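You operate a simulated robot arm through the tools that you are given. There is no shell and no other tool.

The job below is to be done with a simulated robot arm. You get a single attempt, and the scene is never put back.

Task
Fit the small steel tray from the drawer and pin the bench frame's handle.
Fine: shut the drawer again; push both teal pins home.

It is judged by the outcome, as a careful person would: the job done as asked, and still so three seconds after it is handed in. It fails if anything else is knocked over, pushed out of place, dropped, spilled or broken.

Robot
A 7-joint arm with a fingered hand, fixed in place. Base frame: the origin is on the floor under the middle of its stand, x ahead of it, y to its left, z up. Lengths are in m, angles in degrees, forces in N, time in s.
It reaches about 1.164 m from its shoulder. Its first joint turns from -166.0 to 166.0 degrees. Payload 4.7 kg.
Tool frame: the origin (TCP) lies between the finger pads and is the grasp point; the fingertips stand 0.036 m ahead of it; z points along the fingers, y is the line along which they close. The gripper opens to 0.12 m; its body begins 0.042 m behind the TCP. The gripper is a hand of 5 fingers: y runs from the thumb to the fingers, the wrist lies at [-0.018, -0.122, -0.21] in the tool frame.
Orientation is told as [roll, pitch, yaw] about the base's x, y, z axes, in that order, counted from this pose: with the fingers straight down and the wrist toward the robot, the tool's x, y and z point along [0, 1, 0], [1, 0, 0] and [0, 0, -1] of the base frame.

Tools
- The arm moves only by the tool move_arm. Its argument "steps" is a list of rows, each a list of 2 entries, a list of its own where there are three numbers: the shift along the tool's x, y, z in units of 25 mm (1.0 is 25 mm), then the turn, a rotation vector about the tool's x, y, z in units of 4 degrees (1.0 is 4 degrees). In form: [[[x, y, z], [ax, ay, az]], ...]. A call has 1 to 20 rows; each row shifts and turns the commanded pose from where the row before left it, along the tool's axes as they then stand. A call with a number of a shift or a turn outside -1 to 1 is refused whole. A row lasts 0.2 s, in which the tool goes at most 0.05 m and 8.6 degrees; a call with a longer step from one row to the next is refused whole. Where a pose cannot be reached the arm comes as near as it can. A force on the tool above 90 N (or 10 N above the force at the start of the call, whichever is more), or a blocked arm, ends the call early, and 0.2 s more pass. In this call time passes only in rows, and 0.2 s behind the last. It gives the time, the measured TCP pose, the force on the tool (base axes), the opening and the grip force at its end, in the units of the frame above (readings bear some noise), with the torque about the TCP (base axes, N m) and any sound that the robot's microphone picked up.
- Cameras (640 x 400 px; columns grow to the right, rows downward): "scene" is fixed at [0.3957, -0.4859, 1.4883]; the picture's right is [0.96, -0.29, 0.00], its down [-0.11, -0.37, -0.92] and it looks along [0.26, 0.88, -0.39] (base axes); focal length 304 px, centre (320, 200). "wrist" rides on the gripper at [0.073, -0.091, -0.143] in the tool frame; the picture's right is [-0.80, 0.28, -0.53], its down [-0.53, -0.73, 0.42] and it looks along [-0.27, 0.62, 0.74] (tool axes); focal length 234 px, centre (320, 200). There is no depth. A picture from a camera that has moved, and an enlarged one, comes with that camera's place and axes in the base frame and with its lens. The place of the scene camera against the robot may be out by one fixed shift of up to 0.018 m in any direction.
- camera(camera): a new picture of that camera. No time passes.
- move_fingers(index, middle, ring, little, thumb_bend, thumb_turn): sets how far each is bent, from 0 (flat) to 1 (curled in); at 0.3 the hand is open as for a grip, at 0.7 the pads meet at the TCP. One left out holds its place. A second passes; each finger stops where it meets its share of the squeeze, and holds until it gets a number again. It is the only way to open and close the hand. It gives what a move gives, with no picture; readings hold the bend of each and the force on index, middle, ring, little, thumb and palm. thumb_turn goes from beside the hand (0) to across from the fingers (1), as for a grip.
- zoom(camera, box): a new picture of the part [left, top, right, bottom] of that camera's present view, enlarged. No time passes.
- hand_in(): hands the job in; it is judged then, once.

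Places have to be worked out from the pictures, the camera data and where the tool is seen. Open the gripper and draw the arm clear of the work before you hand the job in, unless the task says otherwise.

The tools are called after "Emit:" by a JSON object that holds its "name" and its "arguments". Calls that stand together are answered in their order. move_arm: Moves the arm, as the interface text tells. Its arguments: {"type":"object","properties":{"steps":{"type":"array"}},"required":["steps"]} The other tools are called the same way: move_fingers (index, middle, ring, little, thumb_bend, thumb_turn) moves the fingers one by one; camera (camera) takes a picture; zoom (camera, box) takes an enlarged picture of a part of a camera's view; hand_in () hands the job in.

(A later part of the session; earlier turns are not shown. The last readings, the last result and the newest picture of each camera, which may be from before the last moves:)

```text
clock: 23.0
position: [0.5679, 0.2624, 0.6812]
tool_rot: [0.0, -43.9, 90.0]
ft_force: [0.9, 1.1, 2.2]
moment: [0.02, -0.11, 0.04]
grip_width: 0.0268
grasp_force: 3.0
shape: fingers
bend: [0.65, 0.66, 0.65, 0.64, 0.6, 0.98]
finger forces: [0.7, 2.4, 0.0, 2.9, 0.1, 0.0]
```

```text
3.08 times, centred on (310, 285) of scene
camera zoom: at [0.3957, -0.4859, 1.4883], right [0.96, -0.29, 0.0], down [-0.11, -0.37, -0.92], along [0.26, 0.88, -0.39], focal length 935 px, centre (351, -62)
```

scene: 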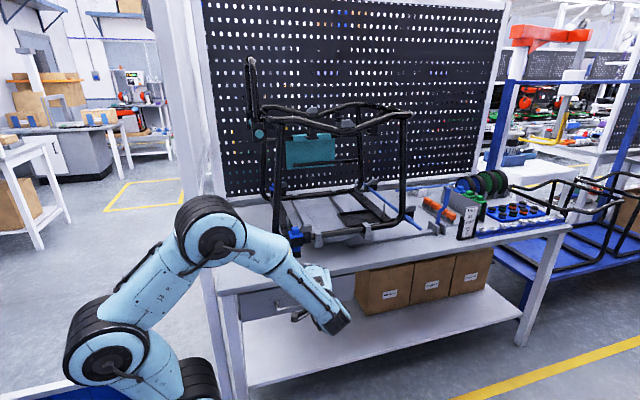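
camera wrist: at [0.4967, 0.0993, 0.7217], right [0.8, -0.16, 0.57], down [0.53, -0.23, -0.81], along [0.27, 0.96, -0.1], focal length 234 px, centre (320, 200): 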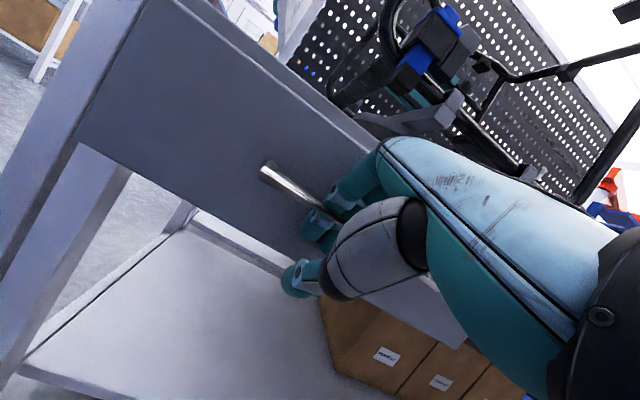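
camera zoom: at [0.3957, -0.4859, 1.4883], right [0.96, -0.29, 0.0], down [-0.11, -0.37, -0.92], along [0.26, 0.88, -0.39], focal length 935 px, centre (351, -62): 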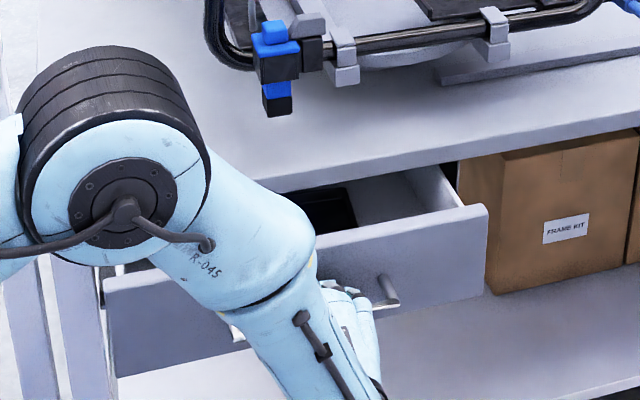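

The drawer is sliding out smoothly (about 8 cm). I keep pulling.

Emit:
{"name": "move_arm", "arguments": {"steps": [[[0, -0.36, -0.348], [0, 0, 0]], [[0, -0.36, -0.348], [0, 0, 0]], [[0, -0.36, -0.348], [0, 0, 0]], [[0, -0.36, -0.348], [0, 0, 0]], [[0, -0.36, -0.348], [0, 0, 0]], [[0, -0.36, -0.348], [0, 0, 0]], [[0, -0.36, -0.348], [0, 0, 0]], [[0, -0.36, -0.348], [0, 0, 0]], [[0, -0.36, -0.348], [0, 0, 0]], [[0, -0.36, -0.348], [0, 0, 0]]]}}

Emit:
{"name": "zoom", "arguments": {"camera": "scene", "box": [220, 220, 400, 350]}}

Emit:
{"name": "camera", "arguments": {"camera": "scene"}}

```text
clock: 25.2
position: [0.5685, 0.1381, 0.6809]
tool_rot: [0.0, -44.0, 90.1]
ft_force: [2.5, 1.0, 3.8]
moment: [0.01, -0.08, 0.08]
grip_width: 0.0269
grasp_force: 3.5
shape: fingers
bend: [0.65, 0.66, 0.65, 0.64, 0.6, 0.98]
finger forces: [1.0, 2.3, 0.0, 3.7, 0.1, 0.0]
```

```text
3.08 times, centred on (310, 285) of scene
camera zoom: at [0.3957, -0.4859, 1.4883], right [0.96, -0.29, 0.0], down [-0.11, -0.37, -0.92], along [0.26, 0.88, -0.39], focal length 935 px, centre (351, -62)
```

zoom: 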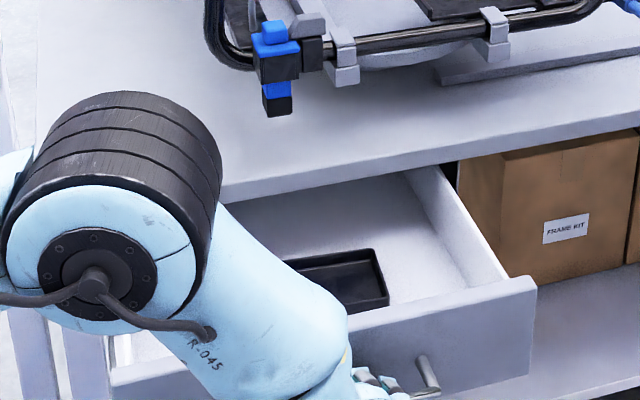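

```text
taken
```

scene: 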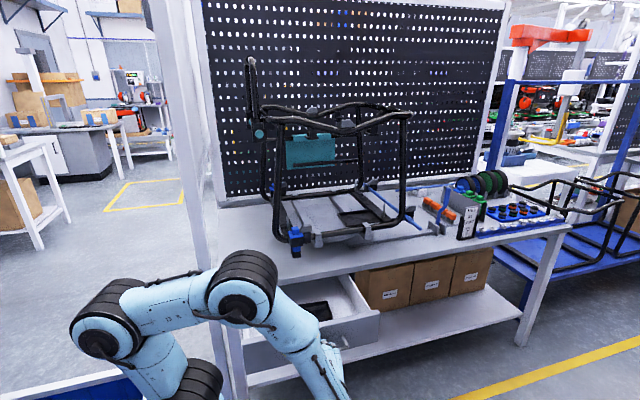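

A black tray lies in the drawer and the drawer is about 20 cm open. I open it a few more centimetres for hand room, watching for the end stop.

Emit:
{"name": "move_arm", "arguments": {"steps": [[[0, -0.36, -0.348], [0, 0, 0]], [[0, -0.36, -0.348], [0, 0, 0]], [[0, -0.36, -0.348], [0, 0, 0]]]}}

Emit:
{"name": "camera", "arguments": {"camera": "wrist"}}

Emit:
{"name": "zoom", "arguments": {"camera": "scene", "box": [220, 220, 400, 350]}}

```text
clock: 26.0
position: [0.5686, 0.0996, 0.6823]
tool_rot: [0.1, -44.0, 90.1]
ft_force: [-0.7, -0.2, 3.1]
moment: [0.03, -0.15, 0.11]
grip_width: 0.0271
grasp_force: 3.4
shape: fingers
bend: [0.65, 0.66, 0.65, 0.64, 0.6, 0.98]
finger forces: [0.9, 2.2, 0.0, 3.2, 0.0, 0.0]
```

```text
taken
camera wrist: at [0.4962, -0.0632, 0.7216], right [0.8, -0.16, 0.57], down [0.53, -0.23, -0.81], along [0.27, 0.96, -0.1], focal length 234 px, centre (320, 200)
```

wrist: 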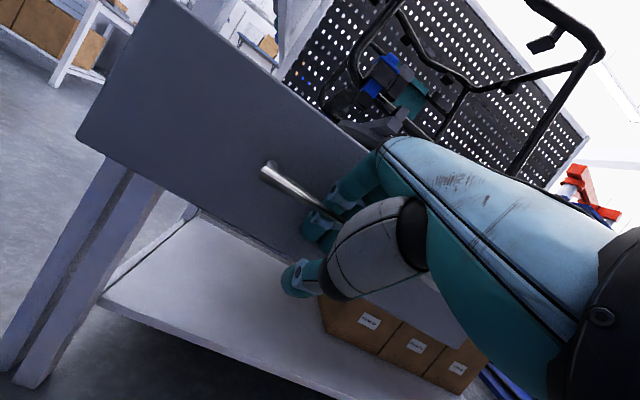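

```text
3.08 times, centred on (310, 285) of scene
camera zoom: at [0.3957, -0.4859, 1.4883], right [0.96, -0.29, 0.0], down [-0.11, -0.37, -0.92], along [0.26, 0.88, -0.39], focal length 935 px, centre (351, -62)
```

zoom: 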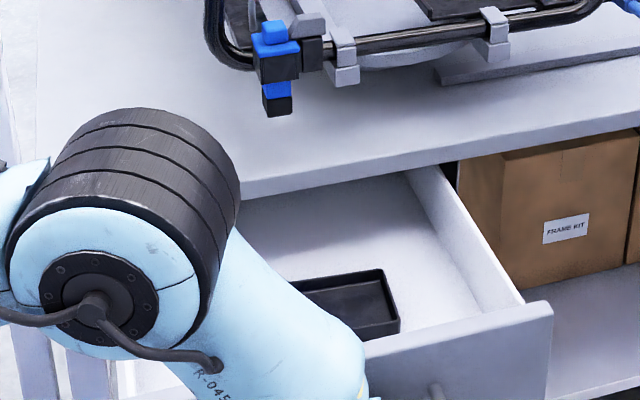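

The drawer is about 24 cm open, with the tray exposed. I loosen the fingers just enough to clear the bar, then lift straight up.

Emit:
{"name": "move_fingers", "arguments": {"index": 0.55, "middle": 0.55, "ring": 0.55, "little": 0.55, "thumb_bend": 0.3}}

Emit:
{"name": "move_arm", "arguments": {"steps": [[[0, 0.347, -0.36], [0, 0, 0]], [[0, 0.347, -0.36], [0, 0, 0]], [[0, 0.347, -0.36], [0, 0, 0]], [[0, 0.347, -0.36], [0, 0, 0]], [[0, 0.694, -0.72], [0, 0, 0]], [[0, 0.694, -0.72], [0, 0, 0]], [[0, 0.694, -0.72], [0, 0, 0]], [[0, 0.694, -0.72], [0, 0, 0]]]}}

Emit:
{"name": "camera", "arguments": {"camera": "wrist"}}

Emit:
{"name": "camera", "arguments": {"camera": "scene"}}

```text
clock: 27.0
position: [0.5684, 0.1002, 0.6826]
tool_rot: [0.1, -44.0, 90.0]
ft_force: [-0.7, 0.8, -1.1]
moment: [-0.09, 0.0, 0.06]
grip_width: 0.0847
grasp_force: 3.5
shape: fingers
bend: [0.55, 0.56, 0.55, 0.55, 0.3, 0.98]
finger forces: [5.1, 1.3, 0.1, 0.8, 0.1, 0.0]
```

```text
clock: 28.8
position: [0.57, 0.0998, 0.8302]
tool_rot: [0.0, -44.0, 90.0]
ft_force: [0.0, -0.2, 0.4]
moment: [0.0, 0.03, -0.04]
grip_width: 0.0847
grasp_force: 0.0
shape: fingers
bend: [0.55, 0.55, 0.55, 0.55, 0.3, 0.98]
finger forces: [0.0, 0.0, 0.0, 0.1, 0.0, 0.0]
```

```text
taken
camera wrist: at [0.4972, -0.0642, 0.8704], right [0.8, -0.16, 0.57], down [0.53, -0.23, -0.81], along [0.27, 0.96, -0.1], focal length 234 px, centre (320, 200)
```

wrist: 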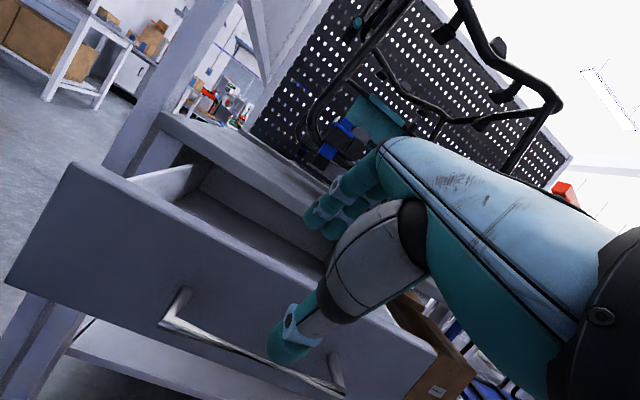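

```text
taken
```

scene: 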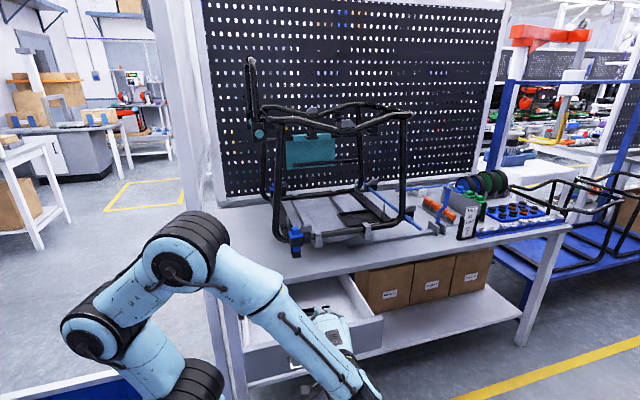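

The hand is clear and the drawer stayed open. I lift, and turn the hand back to vertical so the wrist camera can look down into the drawer.

Emit:
{"name": "move_arm", "arguments": {"steps": [[[-0.8, 0.694, -0.72], [0, 0, 0]], [[-0.8, 0.694, -0.72], [0, 0, 0]], [[-0.8, 0.694, -0.72], [0, 0, 0]], [[-0.8, 0.694, -0.72], [0, 0, 0]], [[0, 0, 0], [1, 0, 0]], [[0, 0, 0], [1, 0, 0]], [[0, 0, 0], [1, 0, 0]], [[0, 0, 0], [1, 0, 0]], [[0, 0, 0], [1, 0, 0]], [[0, 0, 0], [1, 0, 0]], [[0, 0, 0], [1, 0, 0]], [[0, 0, 0], [1, 0, 0]], [[0, 0, 0], [1, 0, 0]], [[0, 0, 0], [1, 0, 0]], [[0, 0, 0], [1, 0, 0]]]}}

Emit:
{"name": "camera", "arguments": {"camera": "wrist"}}

Emit:
{"name": "zoom", "arguments": {"camera": "scene", "box": [220, 220, 400, 350]}}

```text
clock: 32.0
position: [0.6483, 0.0998, 0.9316]
tool_rot: [0.0, 0.1, 90.0]
ft_force: [0.0, -0.5, 0.2]
moment: [0.03, -0.02, 0.0]
grip_width: 0.0847
grasp_force: 0.2
shape: fingers
bend: [0.55, 0.55, 0.55, 0.55, 0.3, 0.98]
finger forces: [0.0, 0.0, 0.0, 0.0, 0.1, 0.1]
```

```text
taken
camera wrist: at [0.5765, 0.0099, 1.0746], right [0.8, 0.28, 0.52], down [0.53, -0.73, -0.42], along [0.27, 0.62, -0.74], focal length 234 px, centre (320, 200)
```

wrist: 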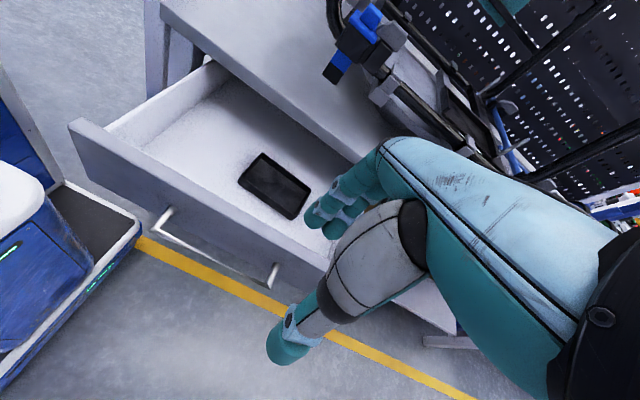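

```text
3.08 times, centred on (310, 285) of scene
camera zoom: at [0.3957, -0.4859, 1.4883], right [0.96, -0.29, 0.0], down [-0.11, -0.37, -0.92], along [0.26, 0.88, -0.39], focal length 935 px, centre (351, -62)
```

zoom: 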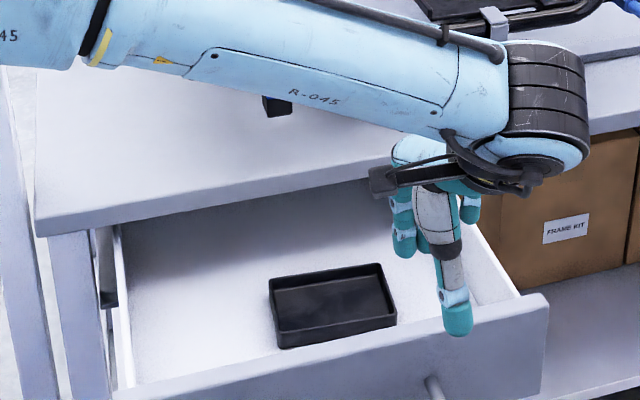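

One black rimmed tray is the only thing in the drawer. I zoom to measure its size and position.

Emit:
{"name": "zoom", "arguments": {"camera": "wrist", "box": [210, 120, 350, 250]}}

Emit:
{"name": "zoom", "arguments": {"camera": "scene", "box": [280, 280, 360, 330]}}

Emit:
{"name": "zoom", "arguments": {"camera": "scene", "box": [320, 180, 420, 250]}}

Emit:
{"name": "zoom", "arguments": {"camera": "wrist", "box": [320, 0, 520, 150]}}

```text
3.08 times, centred on (280, 185) of wrist
camera zoom: at [0.5765, 0.0099, 1.0746], right [0.8, 0.28, 0.52], down [0.53, -0.73, -0.42], along [0.27, 0.62, -0.74], focal length 720 px, centre (443, 246)
```

zoom: 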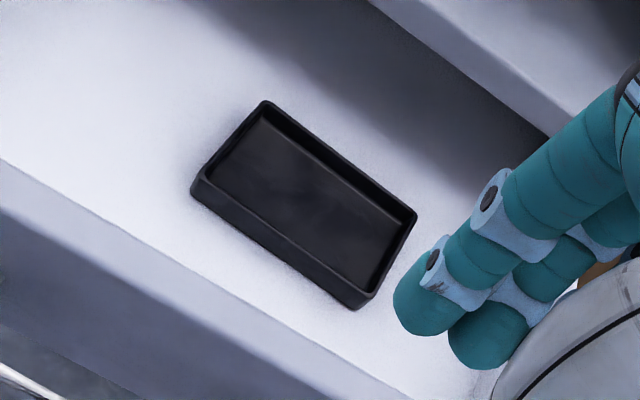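

```text
8.00 times, centred on (320, 305) of scene
camera zoom: at [0.3957, -0.4859, 1.4883], right [0.96, -0.29, 0.0], down [-0.11, -0.37, -0.92], along [0.26, 0.88, -0.39], focal length 2430 px, centre (320, -640)
```

zoom: 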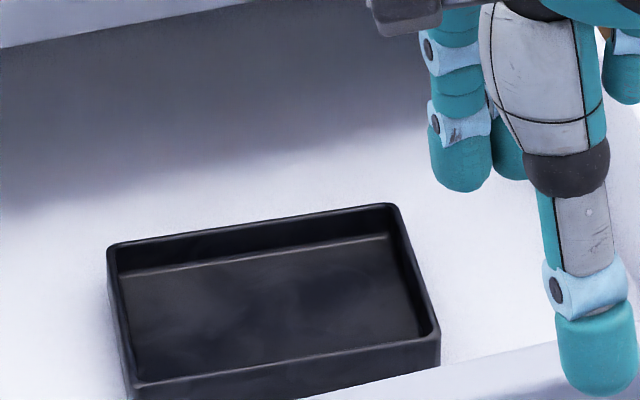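

```text
5.71 times, centred on (370, 215) of scene
camera zoom: at [0.3957, -0.4859, 1.4883], right [0.96, -0.29, 0.0], down [-0.11, -0.37, -0.92], along [0.26, 0.88, -0.39], focal length 1736 px, centre (34, 114)
```

zoom: 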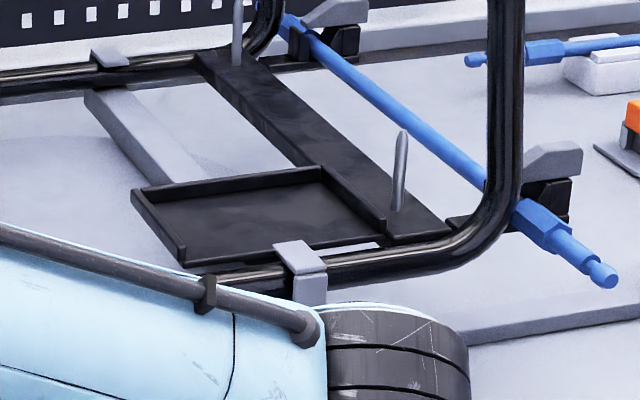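

```text
2.67 times, centred on (420, 75) of wrist
camera zoom: at [0.5765, 0.0099, 1.0746], right [0.8, 0.28, 0.52], down [0.53, -0.73, -0.42], along [0.27, 0.62, -0.74], focal length 624 px, centre (53, 533)
```

zoom: 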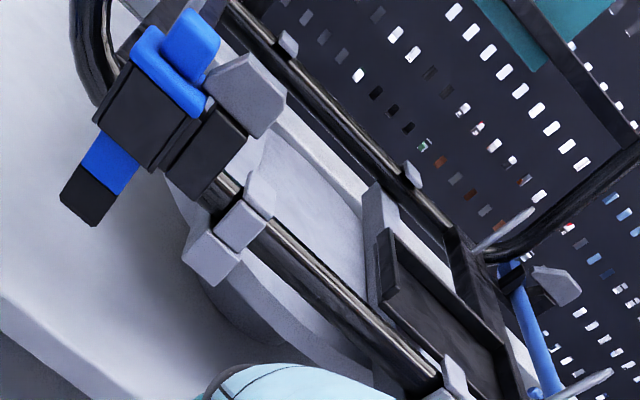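

The tray is roughly 13 × 8.5 cm, about 2 cm high, centred near (0.62, 0.32) and turned about -3°. The black rimmed holder in the frame spans about x 0.797–0.949, y 0.465–0.569 with its rim at z≈0.945, so the tray should drop in with a few millimetres to spare. I move above the tray for a second, closer measurement.

Emit:
{"name": "move_arm", "arguments": {"steps": [[[0.31, 0.9, 0.4], [0, 0, 0]], [[0.31, 0.9, 0.4], [0, 0, 0]], [[0.31, 0.9, 0.4], [0, 0, 0]], [[0.31, 0.9, 0.4], [0, 0, 0]], [[0.31, 0.9, 0.4], [0, 0, 0]], [[0.31, 0.9, 0.4], [0, 0, 0]], [[0.31, 0.9, 0.4], [0, 0, 0]], [[0.31, 0.9, 0.4], [0, 0, 0]]]}}

Emit:
{"name": "camera", "arguments": {"camera": "wrist"}}

Emit:
{"name": "zoom", "arguments": {"camera": "wrist", "box": [180, 130, 400, 370]}}

Emit:
{"name": "zoom", "arguments": {"camera": "scene", "box": [220, 220, 400, 350]}}

```text
clock: 33.8
position: [0.587, 0.2804, 0.8517]
tool_rot: [0.0, 0.0, 90.1]
ft_force: [-0.1, -0.1, 0.4]
moment: [0.02, -0.04, -0.02]
grip_width: 0.0851
grasp_force: 0.1
shape: fingers
bend: [0.55, 0.55, 0.55, 0.55, 0.3, 0.98]
finger forces: [0.0, 0.0, 0.0, 0.1, 0.0, 0.1]
```

```text
taken
camera wrist: at [0.5147, 0.189, 0.995], right [0.8, 0.28, 0.53], down [0.53, -0.73, -0.42], along [0.27, 0.62, -0.74], focal length 234 px, centre (320, 200)
```

wrist: 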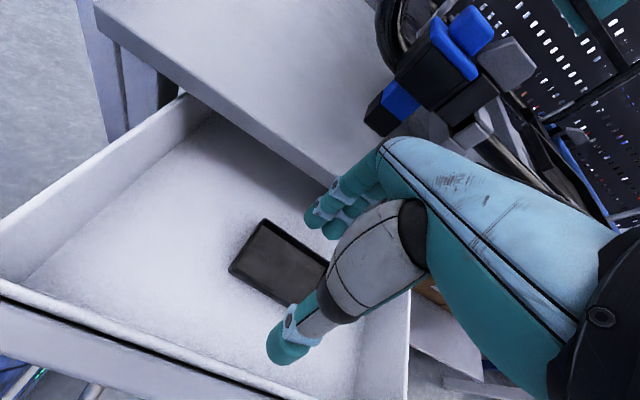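

```text
1.67 times, centred on (290, 250) of wrist
camera zoom: at [0.5147, 0.189, 0.995], right [0.8, 0.28, 0.53], down [0.53, -0.73, -0.42], along [0.27, 0.62, -0.74], focal length 390 px, centre (370, 117)
```

zoom: 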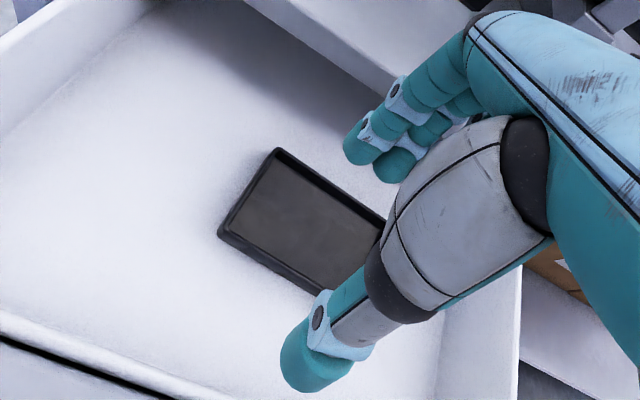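

```text
3.08 times, centred on (310, 285) of scene
camera zoom: at [0.3957, -0.4859, 1.4883], right [0.96, -0.29, 0.0], down [-0.11, -0.37, -0.92], along [0.26, 0.88, -0.39], focal length 935 px, centre (351, -62)
```

zoom: 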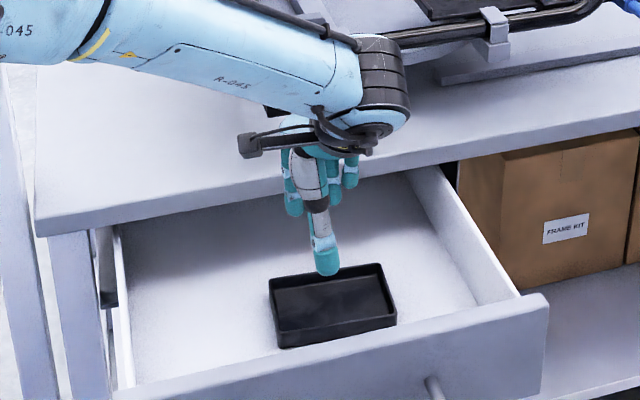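

Stereo gives the tray rim at z≈0.676, the drawer floor near 0.655, corners (0.559, 0.363), (0.692, 0.356), (0.682, 0.272), (0.552, 0.279). I'll span it across its short side, thumb on the near wall and fingers on the far wall, so I open the hand to fit and match the tray's turn.

Emit:
{"name": "move_fingers", "arguments": {"index": 0.38, "middle": 0.38, "ring": 0.38, "little": 0.38, "thumb_bend": 0.33}}

Emit:
{"name": "move_arm", "arguments": {"steps": [[[0.1, 0.78, 0.3], [0, 0, 0.41]], [[0.1, 0.78, 0.3], [0, 0, 0.41]]]}}

Emit:
{"name": "camera", "arguments": {"camera": "wrist"}}

Emit:
{"name": "zoom", "arguments": {"camera": "wrist", "box": [180, 130, 400, 370]}}

Emit:
{"name": "zoom", "arguments": {"camera": "scene", "box": [270, 250, 350, 330]}}

```text
clock: 34.8
position: [0.5867, 0.2793, 0.8504]
tool_rot: [0.1, -0.1, 90.1]
ft_force: [0.1, 0.0, 0.5]
moment: [-0.03, 0.07, 0.01]
grip_width: 0.1067
grasp_force: 0.1
shape: fingers
bend: [0.38, 0.38, 0.38, 0.38, 0.33, 0.98]
finger forces: [0.0, 0.0, 0.0, 0.0, 0.1, 0.0]
```

```text
clock: 35.4
position: [0.5838, 0.3194, 0.8371]
tool_rot: [0.1, 0.0, 86.7]
ft_force: [-0.7, -0.3, 0.4]
moment: [-0.01, 0.0, -0.04]
grip_width: 0.1065
grasp_force: 0.1
shape: fingers
bend: [0.38, 0.38, 0.38, 0.38, 0.33, 0.98]
finger forces: [0.0, 0.0, 0.0, 0.0, 0.0, 0.0]
```

```text
taken
camera wrist: at [0.5059, 0.232, 0.9808], right [0.82, 0.23, 0.53], down [0.49, -0.76, -0.42], along [0.3, 0.6, -0.74], focal length 234 px, centre (320, 200)
```

wrist: 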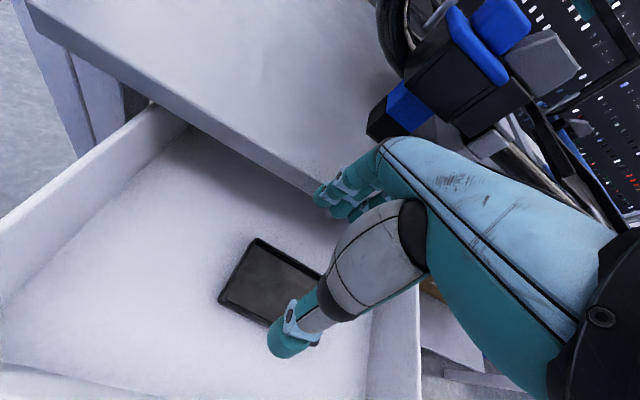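

```text
1.67 times, centred on (290, 250) of wrist
camera zoom: at [0.5059, 0.232, 0.9808], right [0.82, 0.23, 0.53], down [0.49, -0.76, -0.42], along [0.3, 0.6, -0.74], focal length 390 px, centre (370, 117)
```

zoom: 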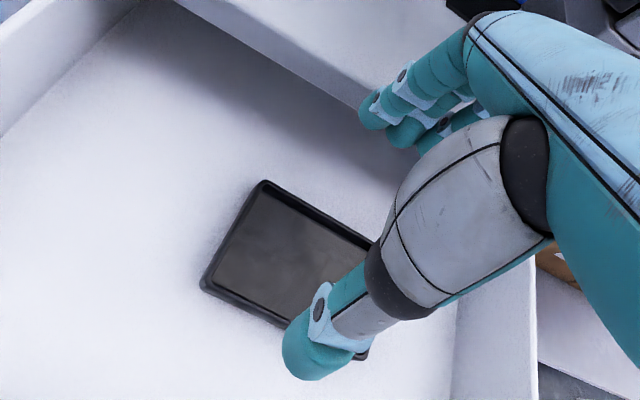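

```text
5.00 times, centred on (310, 290) of scene
camera zoom: at [0.3957, -0.4859, 1.4883], right [0.96, -0.29, 0.0], down [-0.11, -0.37, -0.92], along [0.26, 0.88, -0.39], focal length 1519 px, centre (370, -250)
```

zoom: 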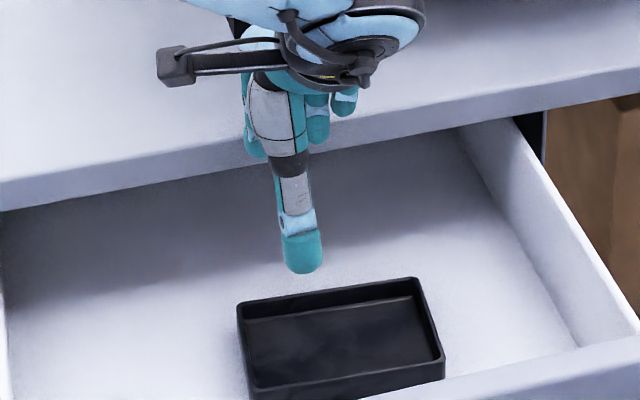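

The table edge is at about y≈0.41, so the fingers have over 1.5 cm of clearance. I go down to just above the tray rim and check alignment.

Emit:
{"name": "move_arm", "arguments": {"steps": [[[0, 0, 0.9], [0, 0, 0]], [[0, 0, 0.9], [0, 0, 0]], [[0, 0, 0.9], [0, 0, 0]], [[0, 0, 0.9], [0, 0, 0]], [[0, 0, 0.9], [0, 0, 0]]]}}

Emit:
{"name": "zoom", "arguments": {"camera": "wrist", "box": [180, 130, 400, 370]}}

Emit:
{"name": "zoom", "arguments": {"camera": "scene", "box": [270, 270, 350, 340]}}

```text
clock: 36.6
position: [0.5819, 0.3211, 0.723]
tool_rot: [-0.1, -0.1, 86.7]
ft_force: [0.1, 0.2, 0.9]
moment: [-0.02, 0.01, -0.01]
grip_width: 0.1064
grasp_force: 0.0
shape: fingers
bend: [0.38, 0.38, 0.38, 0.38, 0.33, 0.98]
finger forces: [0.0, 0.0, 0.1, 0.1, 0.0, 0.0]
```

```text
1.67 times, centred on (290, 250) of wrist
camera zoom: at [0.5054, 0.2338, 0.867], right [0.82, 0.23, 0.53], down [0.49, -0.76, -0.42], along [0.3, 0.6, -0.74], focal length 390 px, centre (370, 117)
```

zoom: 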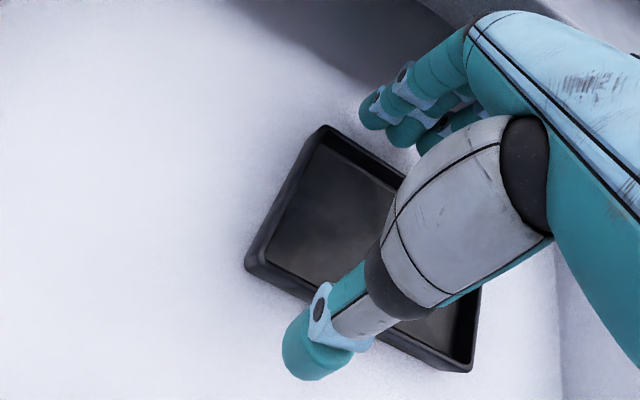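

```text
5.71 times, centred on (310, 305) of scene
camera zoom: at [0.3957, -0.4859, 1.4883], right [0.96, -0.29, 0.0], down [-0.11, -0.37, -0.92], along [0.26, 0.88, -0.39], focal length 1736 px, centre (377, -400)
```

zoom: 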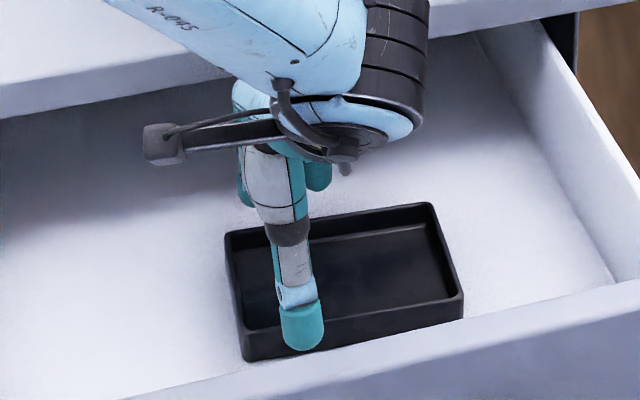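

Thumb clears the near wall by about 12 mm and the fingers clear the far wall by about 9 mm. I lower 23 mm so the fingertips overlap the walls, then close.

Emit:
{"name": "move_arm", "arguments": {"steps": [[[0, 0.0, 0.46], [0, 0, 0]], [[0, 0.0, 0.46], [0, 0, 0]]]}}

Emit:
{"name": "move_fingers", "arguments": {"index": 0.46, "middle": 0.46, "ring": 0.46, "little": 0.46, "thumb_bend": 0.46}}

Emit:
{"name": "zoom", "arguments": {"camera": "wrist", "box": [180, 130, 400, 370]}}

Emit:
{"name": "zoom", "arguments": {"camera": "scene", "box": [270, 270, 350, 340]}}

```text
clock: 37.2
position: [0.5799, 0.3196, 0.6998]
tool_rot: [0.0, 0.0, 86.8]
ft_force: [-0.1, -0.3, 0.1]
moment: [-0.01, -0.01, 0.03]
grip_width: 0.1065
grasp_force: 0.0
shape: fingers
bend: [0.38, 0.38, 0.38, 0.38, 0.33, 0.98]
finger forces: [0.0, 0.0, 0.0, 0.1, 0.0, 0.0]
```

```text
clock: 38.2
position: [0.5826, 0.3197, 0.7013]
tool_rot: [0.0, 0.1, 86.8]
ft_force: [0.9, -0.1, 2.0]
moment: [0.0, -0.03, 0.03]
grip_width: 0.0897
grasp_force: 7.2
shape: fingers
bend: [0.43, 0.45, 0.45, 0.46, 0.4, 0.97]
finger forces: [3.2, 2.3, 1.6, 0.0, 7.0, 0.1]
```

```text
1.67 times, centred on (290, 250) of wrist
camera zoom: at [0.5044, 0.2334, 0.8445], right [0.82, 0.23, 0.53], down [0.49, -0.76, -0.42], along [0.3, 0.6, -0.74], focal length 390 px, centre (370, 117)
```

zoom: 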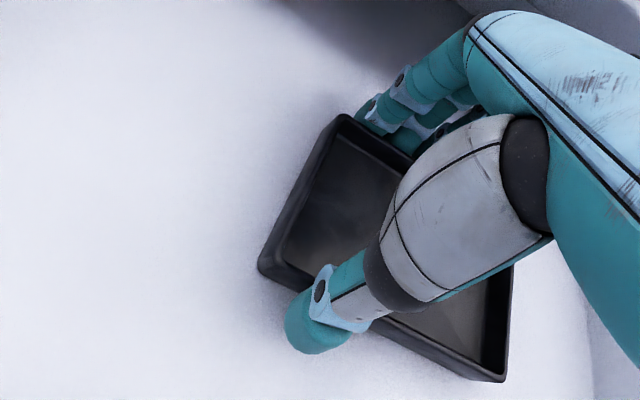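

```text
5.71 times, centred on (310, 305) of scene
camera zoom: at [0.3957, -0.4859, 1.4883], right [0.96, -0.29, 0.0], down [-0.11, -0.37, -0.92], along [0.26, 0.88, -0.39], focal length 1736 px, centre (377, -400)
```

zoom: 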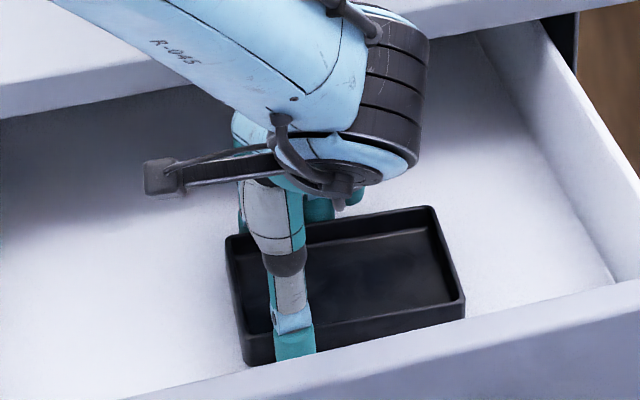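

The tray is gripped: thumb 7 N against three fingers, width 0.090 m. I squeeze a little more for a secure lift.

Emit:
{"name": "move_fingers", "arguments": {"index": 0.55, "middle": 0.55, "ring": 0.55, "little": 0.55, "thumb_bend": 0.55}}

Emit:
{"name": "zoom", "arguments": {"camera": "wrist", "box": [180, 130, 400, 370]}}

```text
clock: 39.2
position: [0.5808, 0.3203, 0.7008]
tool_rot: [-0.1, -0.1, 86.7]
ft_force: [-0.7, 1.7, 3.0]
moment: [0.23, -0.08, 0.04]
grip_width: 0.0883
grasp_force: 18.1
shape: fingers
bend: [0.47, 0.5, 0.5, 0.55, 0.39, 0.95]
finger forces: [7.2, 6.6, 5.1, 0.0, 17.3, 0.0]
```

```text
1.67 times, centred on (290, 250) of wrist
camera zoom: at [0.5043, 0.2335, 0.8445], right [0.82, 0.23, 0.53], down [0.49, -0.76, -0.42], along [0.3, 0.6, -0.74], focal length 390 px, centre (370, 117)
```

zoom: 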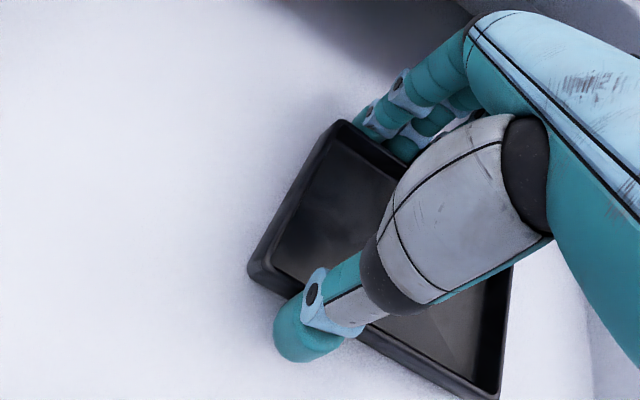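

The grip is firm at about 18 N. I lift slowly by 3 cm as a test.

Emit:
{"name": "move_arm", "arguments": {"steps": [[[0, 0, -0.4], [0, 0, 0]], [[0, 0, -0.4], [0, 0, 0]], [[0, 0, -0.4], [0, 0, 0]]]}}

Emit:
{"name": "zoom", "arguments": {"camera": "wrist", "box": [180, 130, 400, 370]}}

Emit:
{"name": "zoom", "arguments": {"camera": "scene", "box": [270, 260, 350, 330]}}

```text
clock: 40.0
position: [0.581, 0.3203, 0.7315]
tool_rot: [0.1, -0.1, 86.8]
ft_force: [-0.2, -0.7, -2.7]
moment: [0.02, 0.06, 0.01]
grip_width: 0.0883
grasp_force: 17.6
shape: fingers
bend: [0.47, 0.5, 0.5, 0.55, 0.39, 0.95]
finger forces: [7.2, 6.0, 4.6, 0.0, 17.5, 0.0]
```

```text
1.67 times, centred on (290, 250) of wrist
camera zoom: at [0.5042, 0.2341, 0.8744], right [0.82, 0.23, 0.52], down [0.49, -0.76, -0.42], along [0.3, 0.6, -0.74], focal length 390 px, centre (370, 117)
```

zoom: 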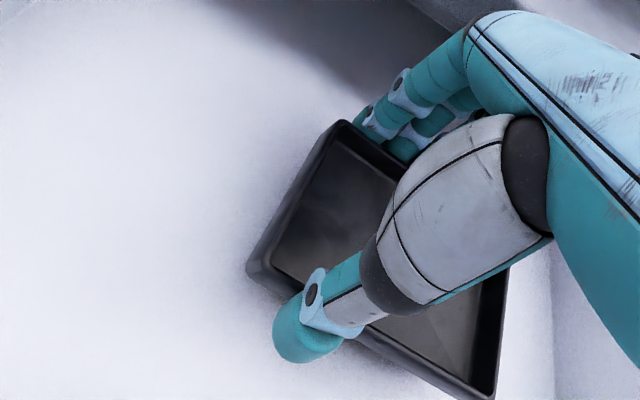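

```text
5.71 times, centred on (310, 295) of scene
camera zoom: at [0.3957, -0.4859, 1.4883], right [0.96, -0.29, 0.0], down [-0.11, -0.37, -0.92], along [0.26, 0.88, -0.39], focal length 1736 px, centre (377, -343)
```

zoom: 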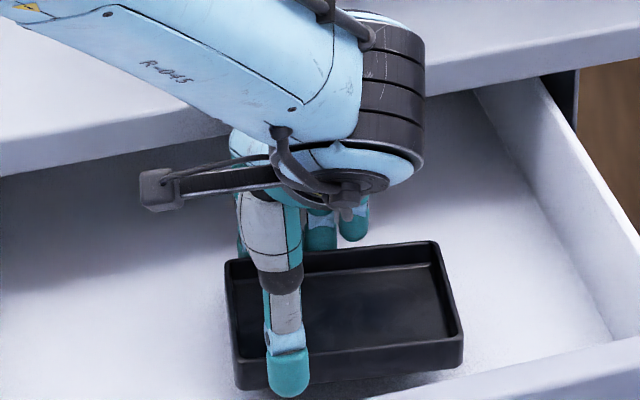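

The tray is up, level and steady (weight about 2.7 N). I raise it clear of the drawer, drawing back from the table edge and clamp, then carry it in front of the frame.

Emit:
{"name": "move_arm", "arguments": {"steps": [[[0, 0, -0.6], [0, 0, 0]], [[0, -0.2, -0.8], [0, 0, 0]], [[0, -0.4, -0.8], [0, 0, 0]], [[0, -0.5, -0.8], [0, 0, 0]], [[0, -0.5, -0.8], [0, 0, 0]], [[0, -0.5, -0.8], [0, 0, 0]], [[0, -0.4, -0.8], [0, 0, 0]], [[0, -0.4, -0.8], [0, 0, 0]], [[-0.3, -0.2, -0.8], [0, 0, 0]], [[-0.6, 0, -0.8], [0, 0, 0]], [[-0.6, 0, -0.8], [0, 0, 0]], [[-0.6, 0, -0.8], [0, 0, 0]], [[-0.6, 0, -0.8], [0, 0, 0]], [[-0.6, 0, -0.8], [0, 0, 0]], [[-0.4, 0, -0.6], [0, 0, 0]]]}}

Emit:
{"name": "camera", "arguments": {"camera": "wrist"}}

Emit:
{"name": "camera", "arguments": {"camera": "scene"}}

```text
clock: 43.2
position: [0.6711, 0.2381, 1.0228]
tool_rot: [0.0, 0.1, 86.8]
ft_force: [-0.4, -0.3, -2.3]
moment: [0.02, 0.08, 0.01]
grip_width: 0.0881
grasp_force: 17.8
shape: fingers
bend: [0.47, 0.5, 0.51, 0.55, 0.39, 0.95]
finger forces: [7.1, 6.0, 4.7, 0.0, 17.3, 0.1]
```

```text
taken
camera wrist: at [0.5935, 0.1515, 1.1659], right [0.82, 0.23, 0.52], down [0.49, -0.76, -0.42], along [0.3, 0.6, -0.74], focal length 234 px, centre (320, 200)
```

wrist: 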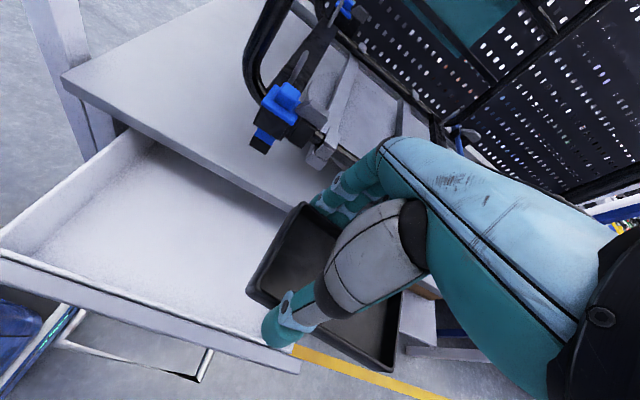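

```text
taken
```

scene: 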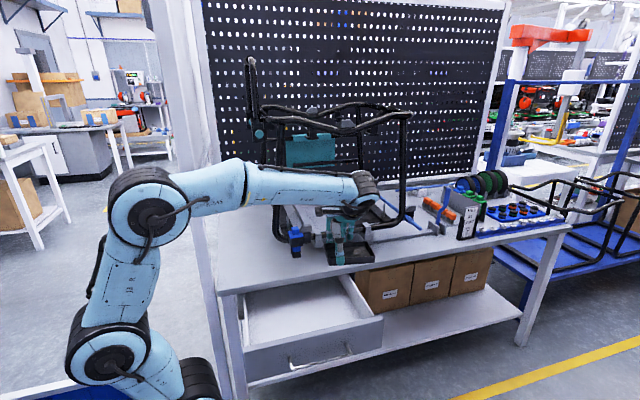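

The tray is secure. I move across in front of the holder, keeping back from the frame, and square the hand up.

Emit:
{"name": "move_arm", "arguments": {"steps": [[[-0.94, 0.05, -0.17], [0, 0, -0.115]], [[-0.94, 0.05, -0.17], [0, 0, -0.115]], [[-0.94, 0.05, -0.17], [0, 0, -0.115]], [[-0.94, 0.05, -0.17], [0, 0, -0.115]], [[-0.94, 0.05, -0.17], [0, 0, -0.115]], [[-0.94, 0.05, -0.17], [0, 0, -0.115]], [[-0.94, 0.05, -0.17], [0, 0, -0.115]]]}}

Emit:
{"name": "camera", "arguments": {"camera": "wrist"}}

Emit:
{"name": "zoom", "arguments": {"camera": "wrist", "box": [250, 60, 450, 200]}}

Emit:
{"name": "zoom", "arguments": {"camera": "scene", "box": [290, 90, 440, 270]}}

```text
clock: 44.8
position: [0.8327, 0.2376, 1.0507]
tool_rot: [0.0, 0.0, 90.0]
ft_force: [-1.4, 0.1, -1.0]
moment: [0.0, 0.03, -0.01]
grip_width: 0.0883
grasp_force: 17.3
shape: fingers
bend: [0.47, 0.5, 0.51, 0.55, 0.39, 0.95]
finger forces: [7.3, 5.8, 4.5, 0.1, 17.3, 0.1]
```

```text
taken
camera wrist: at [0.761, 0.1476, 1.194], right [0.8, 0.28, 0.53], down [0.53, -0.73, -0.42], along [0.27, 0.62, -0.74], focal length 234 px, centre (320, 200)
```

wrist: 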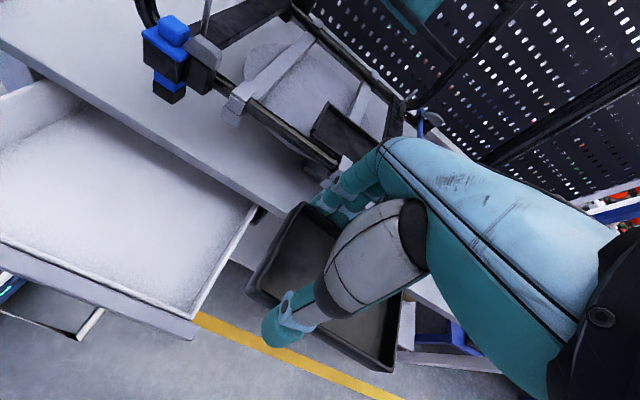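

```text
2.86 times, centred on (350, 130) of wrist
camera zoom: at [0.761, 0.1476, 1.194], right [0.8, 0.28, 0.53], down [0.53, -0.73, -0.42], along [0.27, 0.62, -0.74], focal length 669 px, centre (234, 400)
```

zoom: 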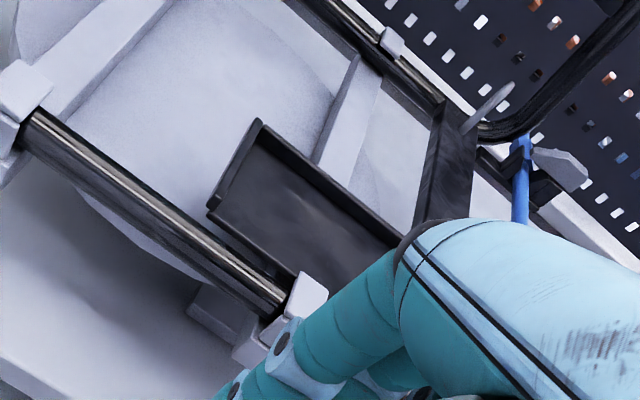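

```text
2.22 times, centred on (365, 180) of scene
camera zoom: at [0.3957, -0.4859, 1.4883], right [0.96, -0.29, 0.0], down [-0.11, -0.37, -0.92], along [0.26, 0.88, -0.39], focal length 675 px, centre (220, 244)
```

zoom: 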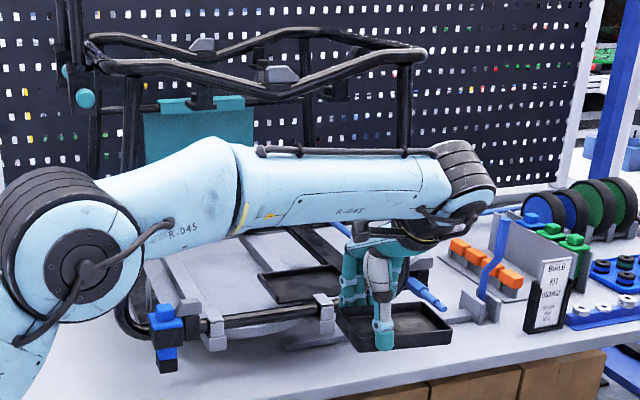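

The path in is clear: saddle and rim tops are near z≈0.945. Before entering I take close zooms of the holder and tray to compare their sizes.

Emit:
{"name": "zoom", "arguments": {"camera": "wrist", "box": [295, 80, 385, 180]}}

Emit:
{"name": "zoom", "arguments": {"camera": "scene", "box": [325, 200, 385, 240]}}

Emit:
{"name": "zoom", "arguments": {"camera": "wrist", "box": [230, 180, 430, 390]}}

Emit:
{"name": "zoom", "arguments": {"camera": "scene", "box": [360, 210, 440, 265]}}

```text
4.00 times, centred on (340, 130) of wrist
camera zoom: at [0.761, 0.1476, 1.194], right [0.8, 0.28, 0.53], down [0.53, -0.73, -0.42], along [0.27, 0.62, -0.74], focal length 937 px, centre (240, 480)
```

zoom: 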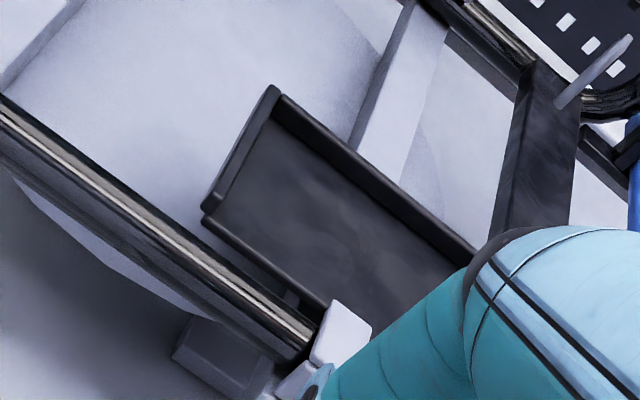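

```text
10.00 times, centred on (355, 220) of scene
camera zoom: at [0.3957, -0.4859, 1.4883], right [0.96, -0.29, 0.0], down [-0.11, -0.37, -0.92], along [0.26, 0.88, -0.39], focal length 3038 px, centre (-30, 0)
```

zoom: 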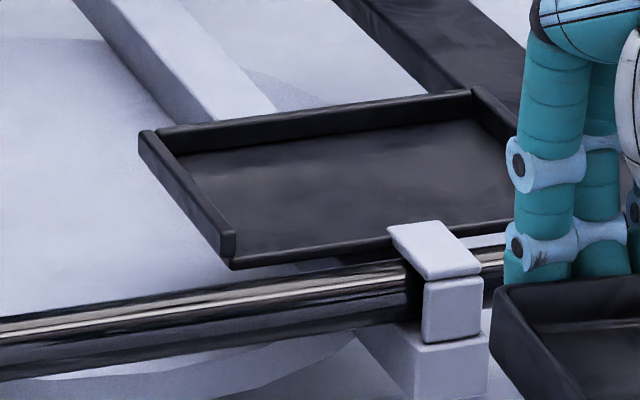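

```text
1.90 times, centred on (330, 285) of wrist
camera zoom: at [0.761, 0.1476, 1.194], right [0.8, 0.28, 0.53], down [0.53, -0.73, -0.42], along [0.27, 0.62, -0.74], focal length 446 px, centre (301, 38)
```

zoom: 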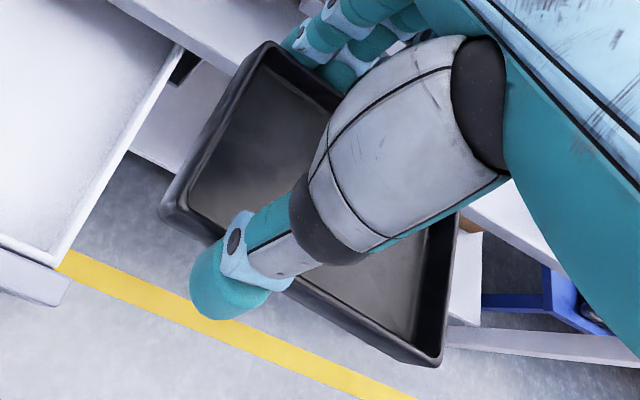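

```text
7.27 times, centred on (400, 238) of scene
camera zoom: at [0.3957, -0.4859, 1.4883], right [0.96, -0.29, 0.0], down [-0.11, -0.37, -0.92], along [0.26, 0.88, -0.39], focal length 2209 px, centre (-262, -73)
```

zoom: 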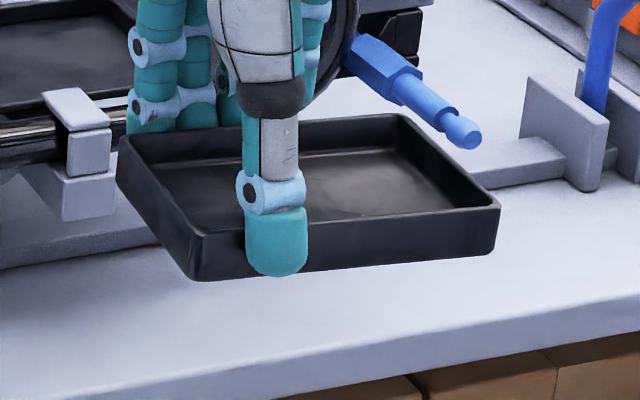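

The cradle has lips on the left, far and right sides and an open near edge, inner size about 14 × 9 cm with its centre near (0.872, 0.517). The tray has turned about -5.5° in the grip, so I yaw the hand +5.5° to square it, then move in to just before the rail for a close look.

Emit:
{"name": "move_arm", "arguments": {"steps": [[[0, 0, 0.3], [0, 0, -0.69]], [[0, 0, 0.3], [0, 0, -0.69]], [[-0.09, 0.92, 0.3], [0, 0, 0]], [[-0.09, 0.92, 0.3], [0, 0, 0]], [[-0.09, 0.92, 0], [0, 0, 0]], [[-0.09, 0.92, 0], [0, 0, 0]], [[-0.09, 0.92, 0], [0, 0, 0]], [[-0.09, 0.92, 0], [0, 0, 0]], [[-0.09, 0.92, 0], [0, 0, 0]]]}}

Emit:
{"name": "camera", "arguments": {"camera": "wrist"}}

Emit:
{"name": "zoom", "arguments": {"camera": "wrist", "box": [230, 100, 430, 390]}}

Emit:
{"name": "zoom", "arguments": {"camera": "scene", "box": [320, 190, 430, 260]}}

Emit:
{"name": "camera", "arguments": {"camera": "scene"}}

```text
clock: 46.8
position: [0.8347, 0.402, 1.0215]
tool_rot: [0.1, -0.1, 95.5]
ft_force: [0.4, -0.4, -2.7]
moment: [0.02, 0.05, -0.01]
grip_width: 0.0882
grasp_force: 18.3
shape: fingers
bend: [0.47, 0.5, 0.51, 0.55, 0.39, 0.95]
finger forces: [7.2, 5.7, 4.6, 0.1, 17.3, 0.0]
```

```text
taken
camera wrist: at [0.7706, 0.3054, 1.1646], right [0.77, 0.35, 0.52], down [0.6, -0.68, -0.42], along [0.21, 0.64, -0.74], focal length 234 px, centre (320, 200)
```

wrist: 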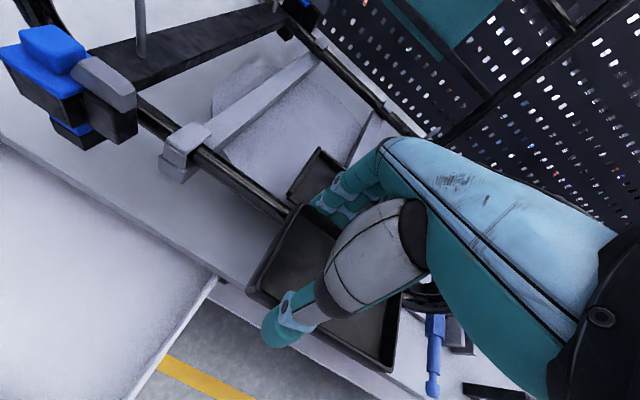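

```text
1.38 times, centred on (330, 245) of wrist
camera zoom: at [0.7706, 0.3054, 1.1646], right [0.77, 0.35, 0.52], down [0.6, -0.68, -0.42], along [0.21, 0.64, -0.74], focal length 323 px, centre (306, 138)
```

zoom: 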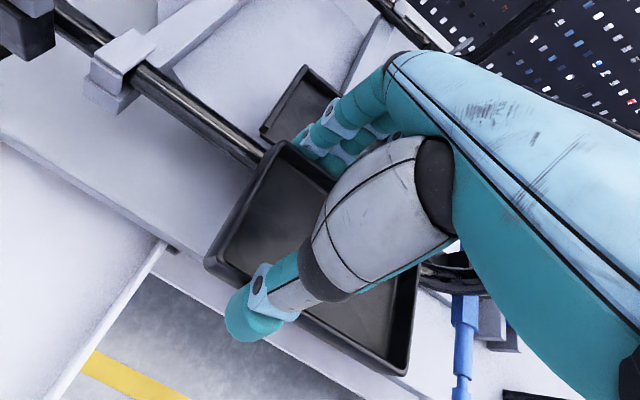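

```text
5.71 times, centred on (375, 225) of scene
camera zoom: at [0.3957, -0.4859, 1.4883], right [0.96, -0.29, 0.0], down [-0.11, -0.37, -0.92], along [0.26, 0.88, -0.39], focal length 1736 px, centre (6, 57)
```

zoom: 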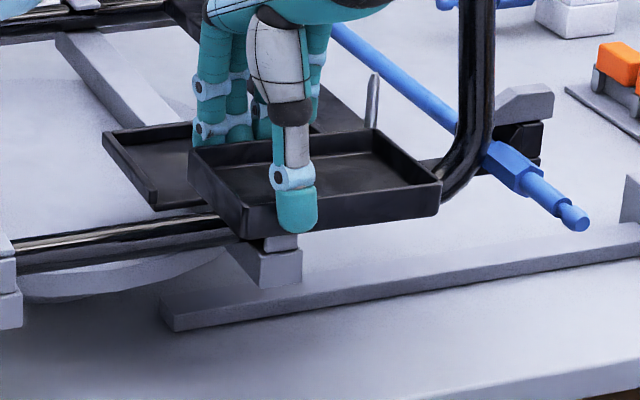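

```text
taken
```

scene: 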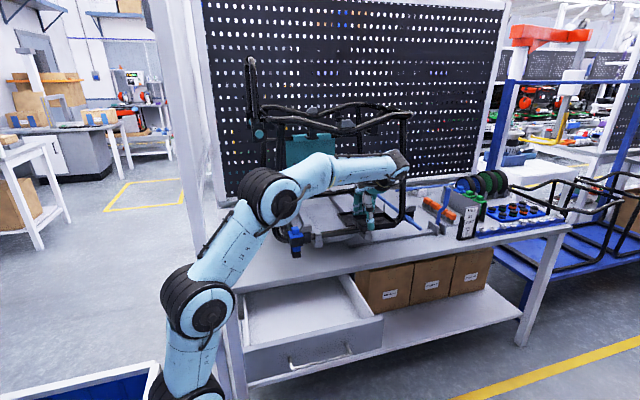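

The tray's edges now look parallel to the cradle in the scene view. I zoom on the wrist view to verify its rotation and position relative to the cradle corner.

Emit:
{"name": "zoom", "arguments": {"camera": "wrist", "box": [235, 130, 345, 310]}}

Emit:
{"name": "zoom", "arguments": {"camera": "scene", "box": [335, 195, 405, 240]}}

```text
2.22 times, centred on (290, 220) of wrist
camera zoom: at [0.7706, 0.3054, 1.1646], right [0.77, 0.35, 0.52], down [0.6, -0.68, -0.42], along [0.21, 0.64, -0.74], focal length 520 px, centre (387, 156)
```

zoom: 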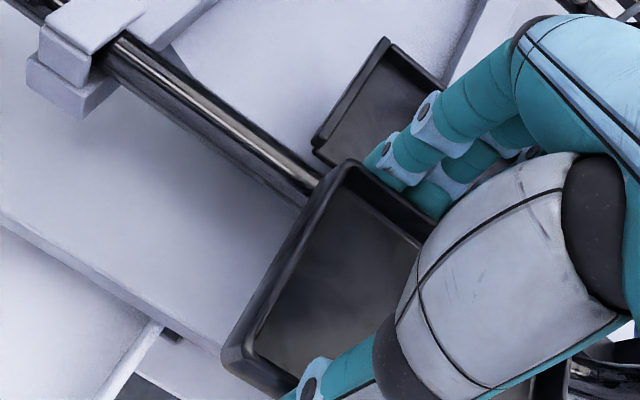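

```text
8.89 times, centred on (370, 218) of scene
camera zoom: at [0.3957, -0.4859, 1.4883], right [0.96, -0.29, 0.0], down [-0.11, -0.37, -0.92], along [0.26, 0.88, -0.39], focal length 2700 px, centre (-124, 44)
```

zoom: 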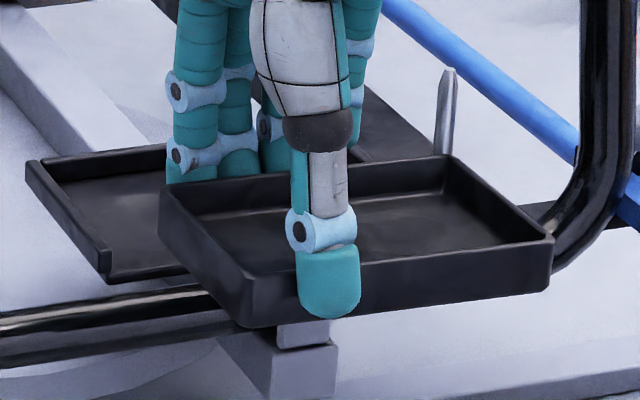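

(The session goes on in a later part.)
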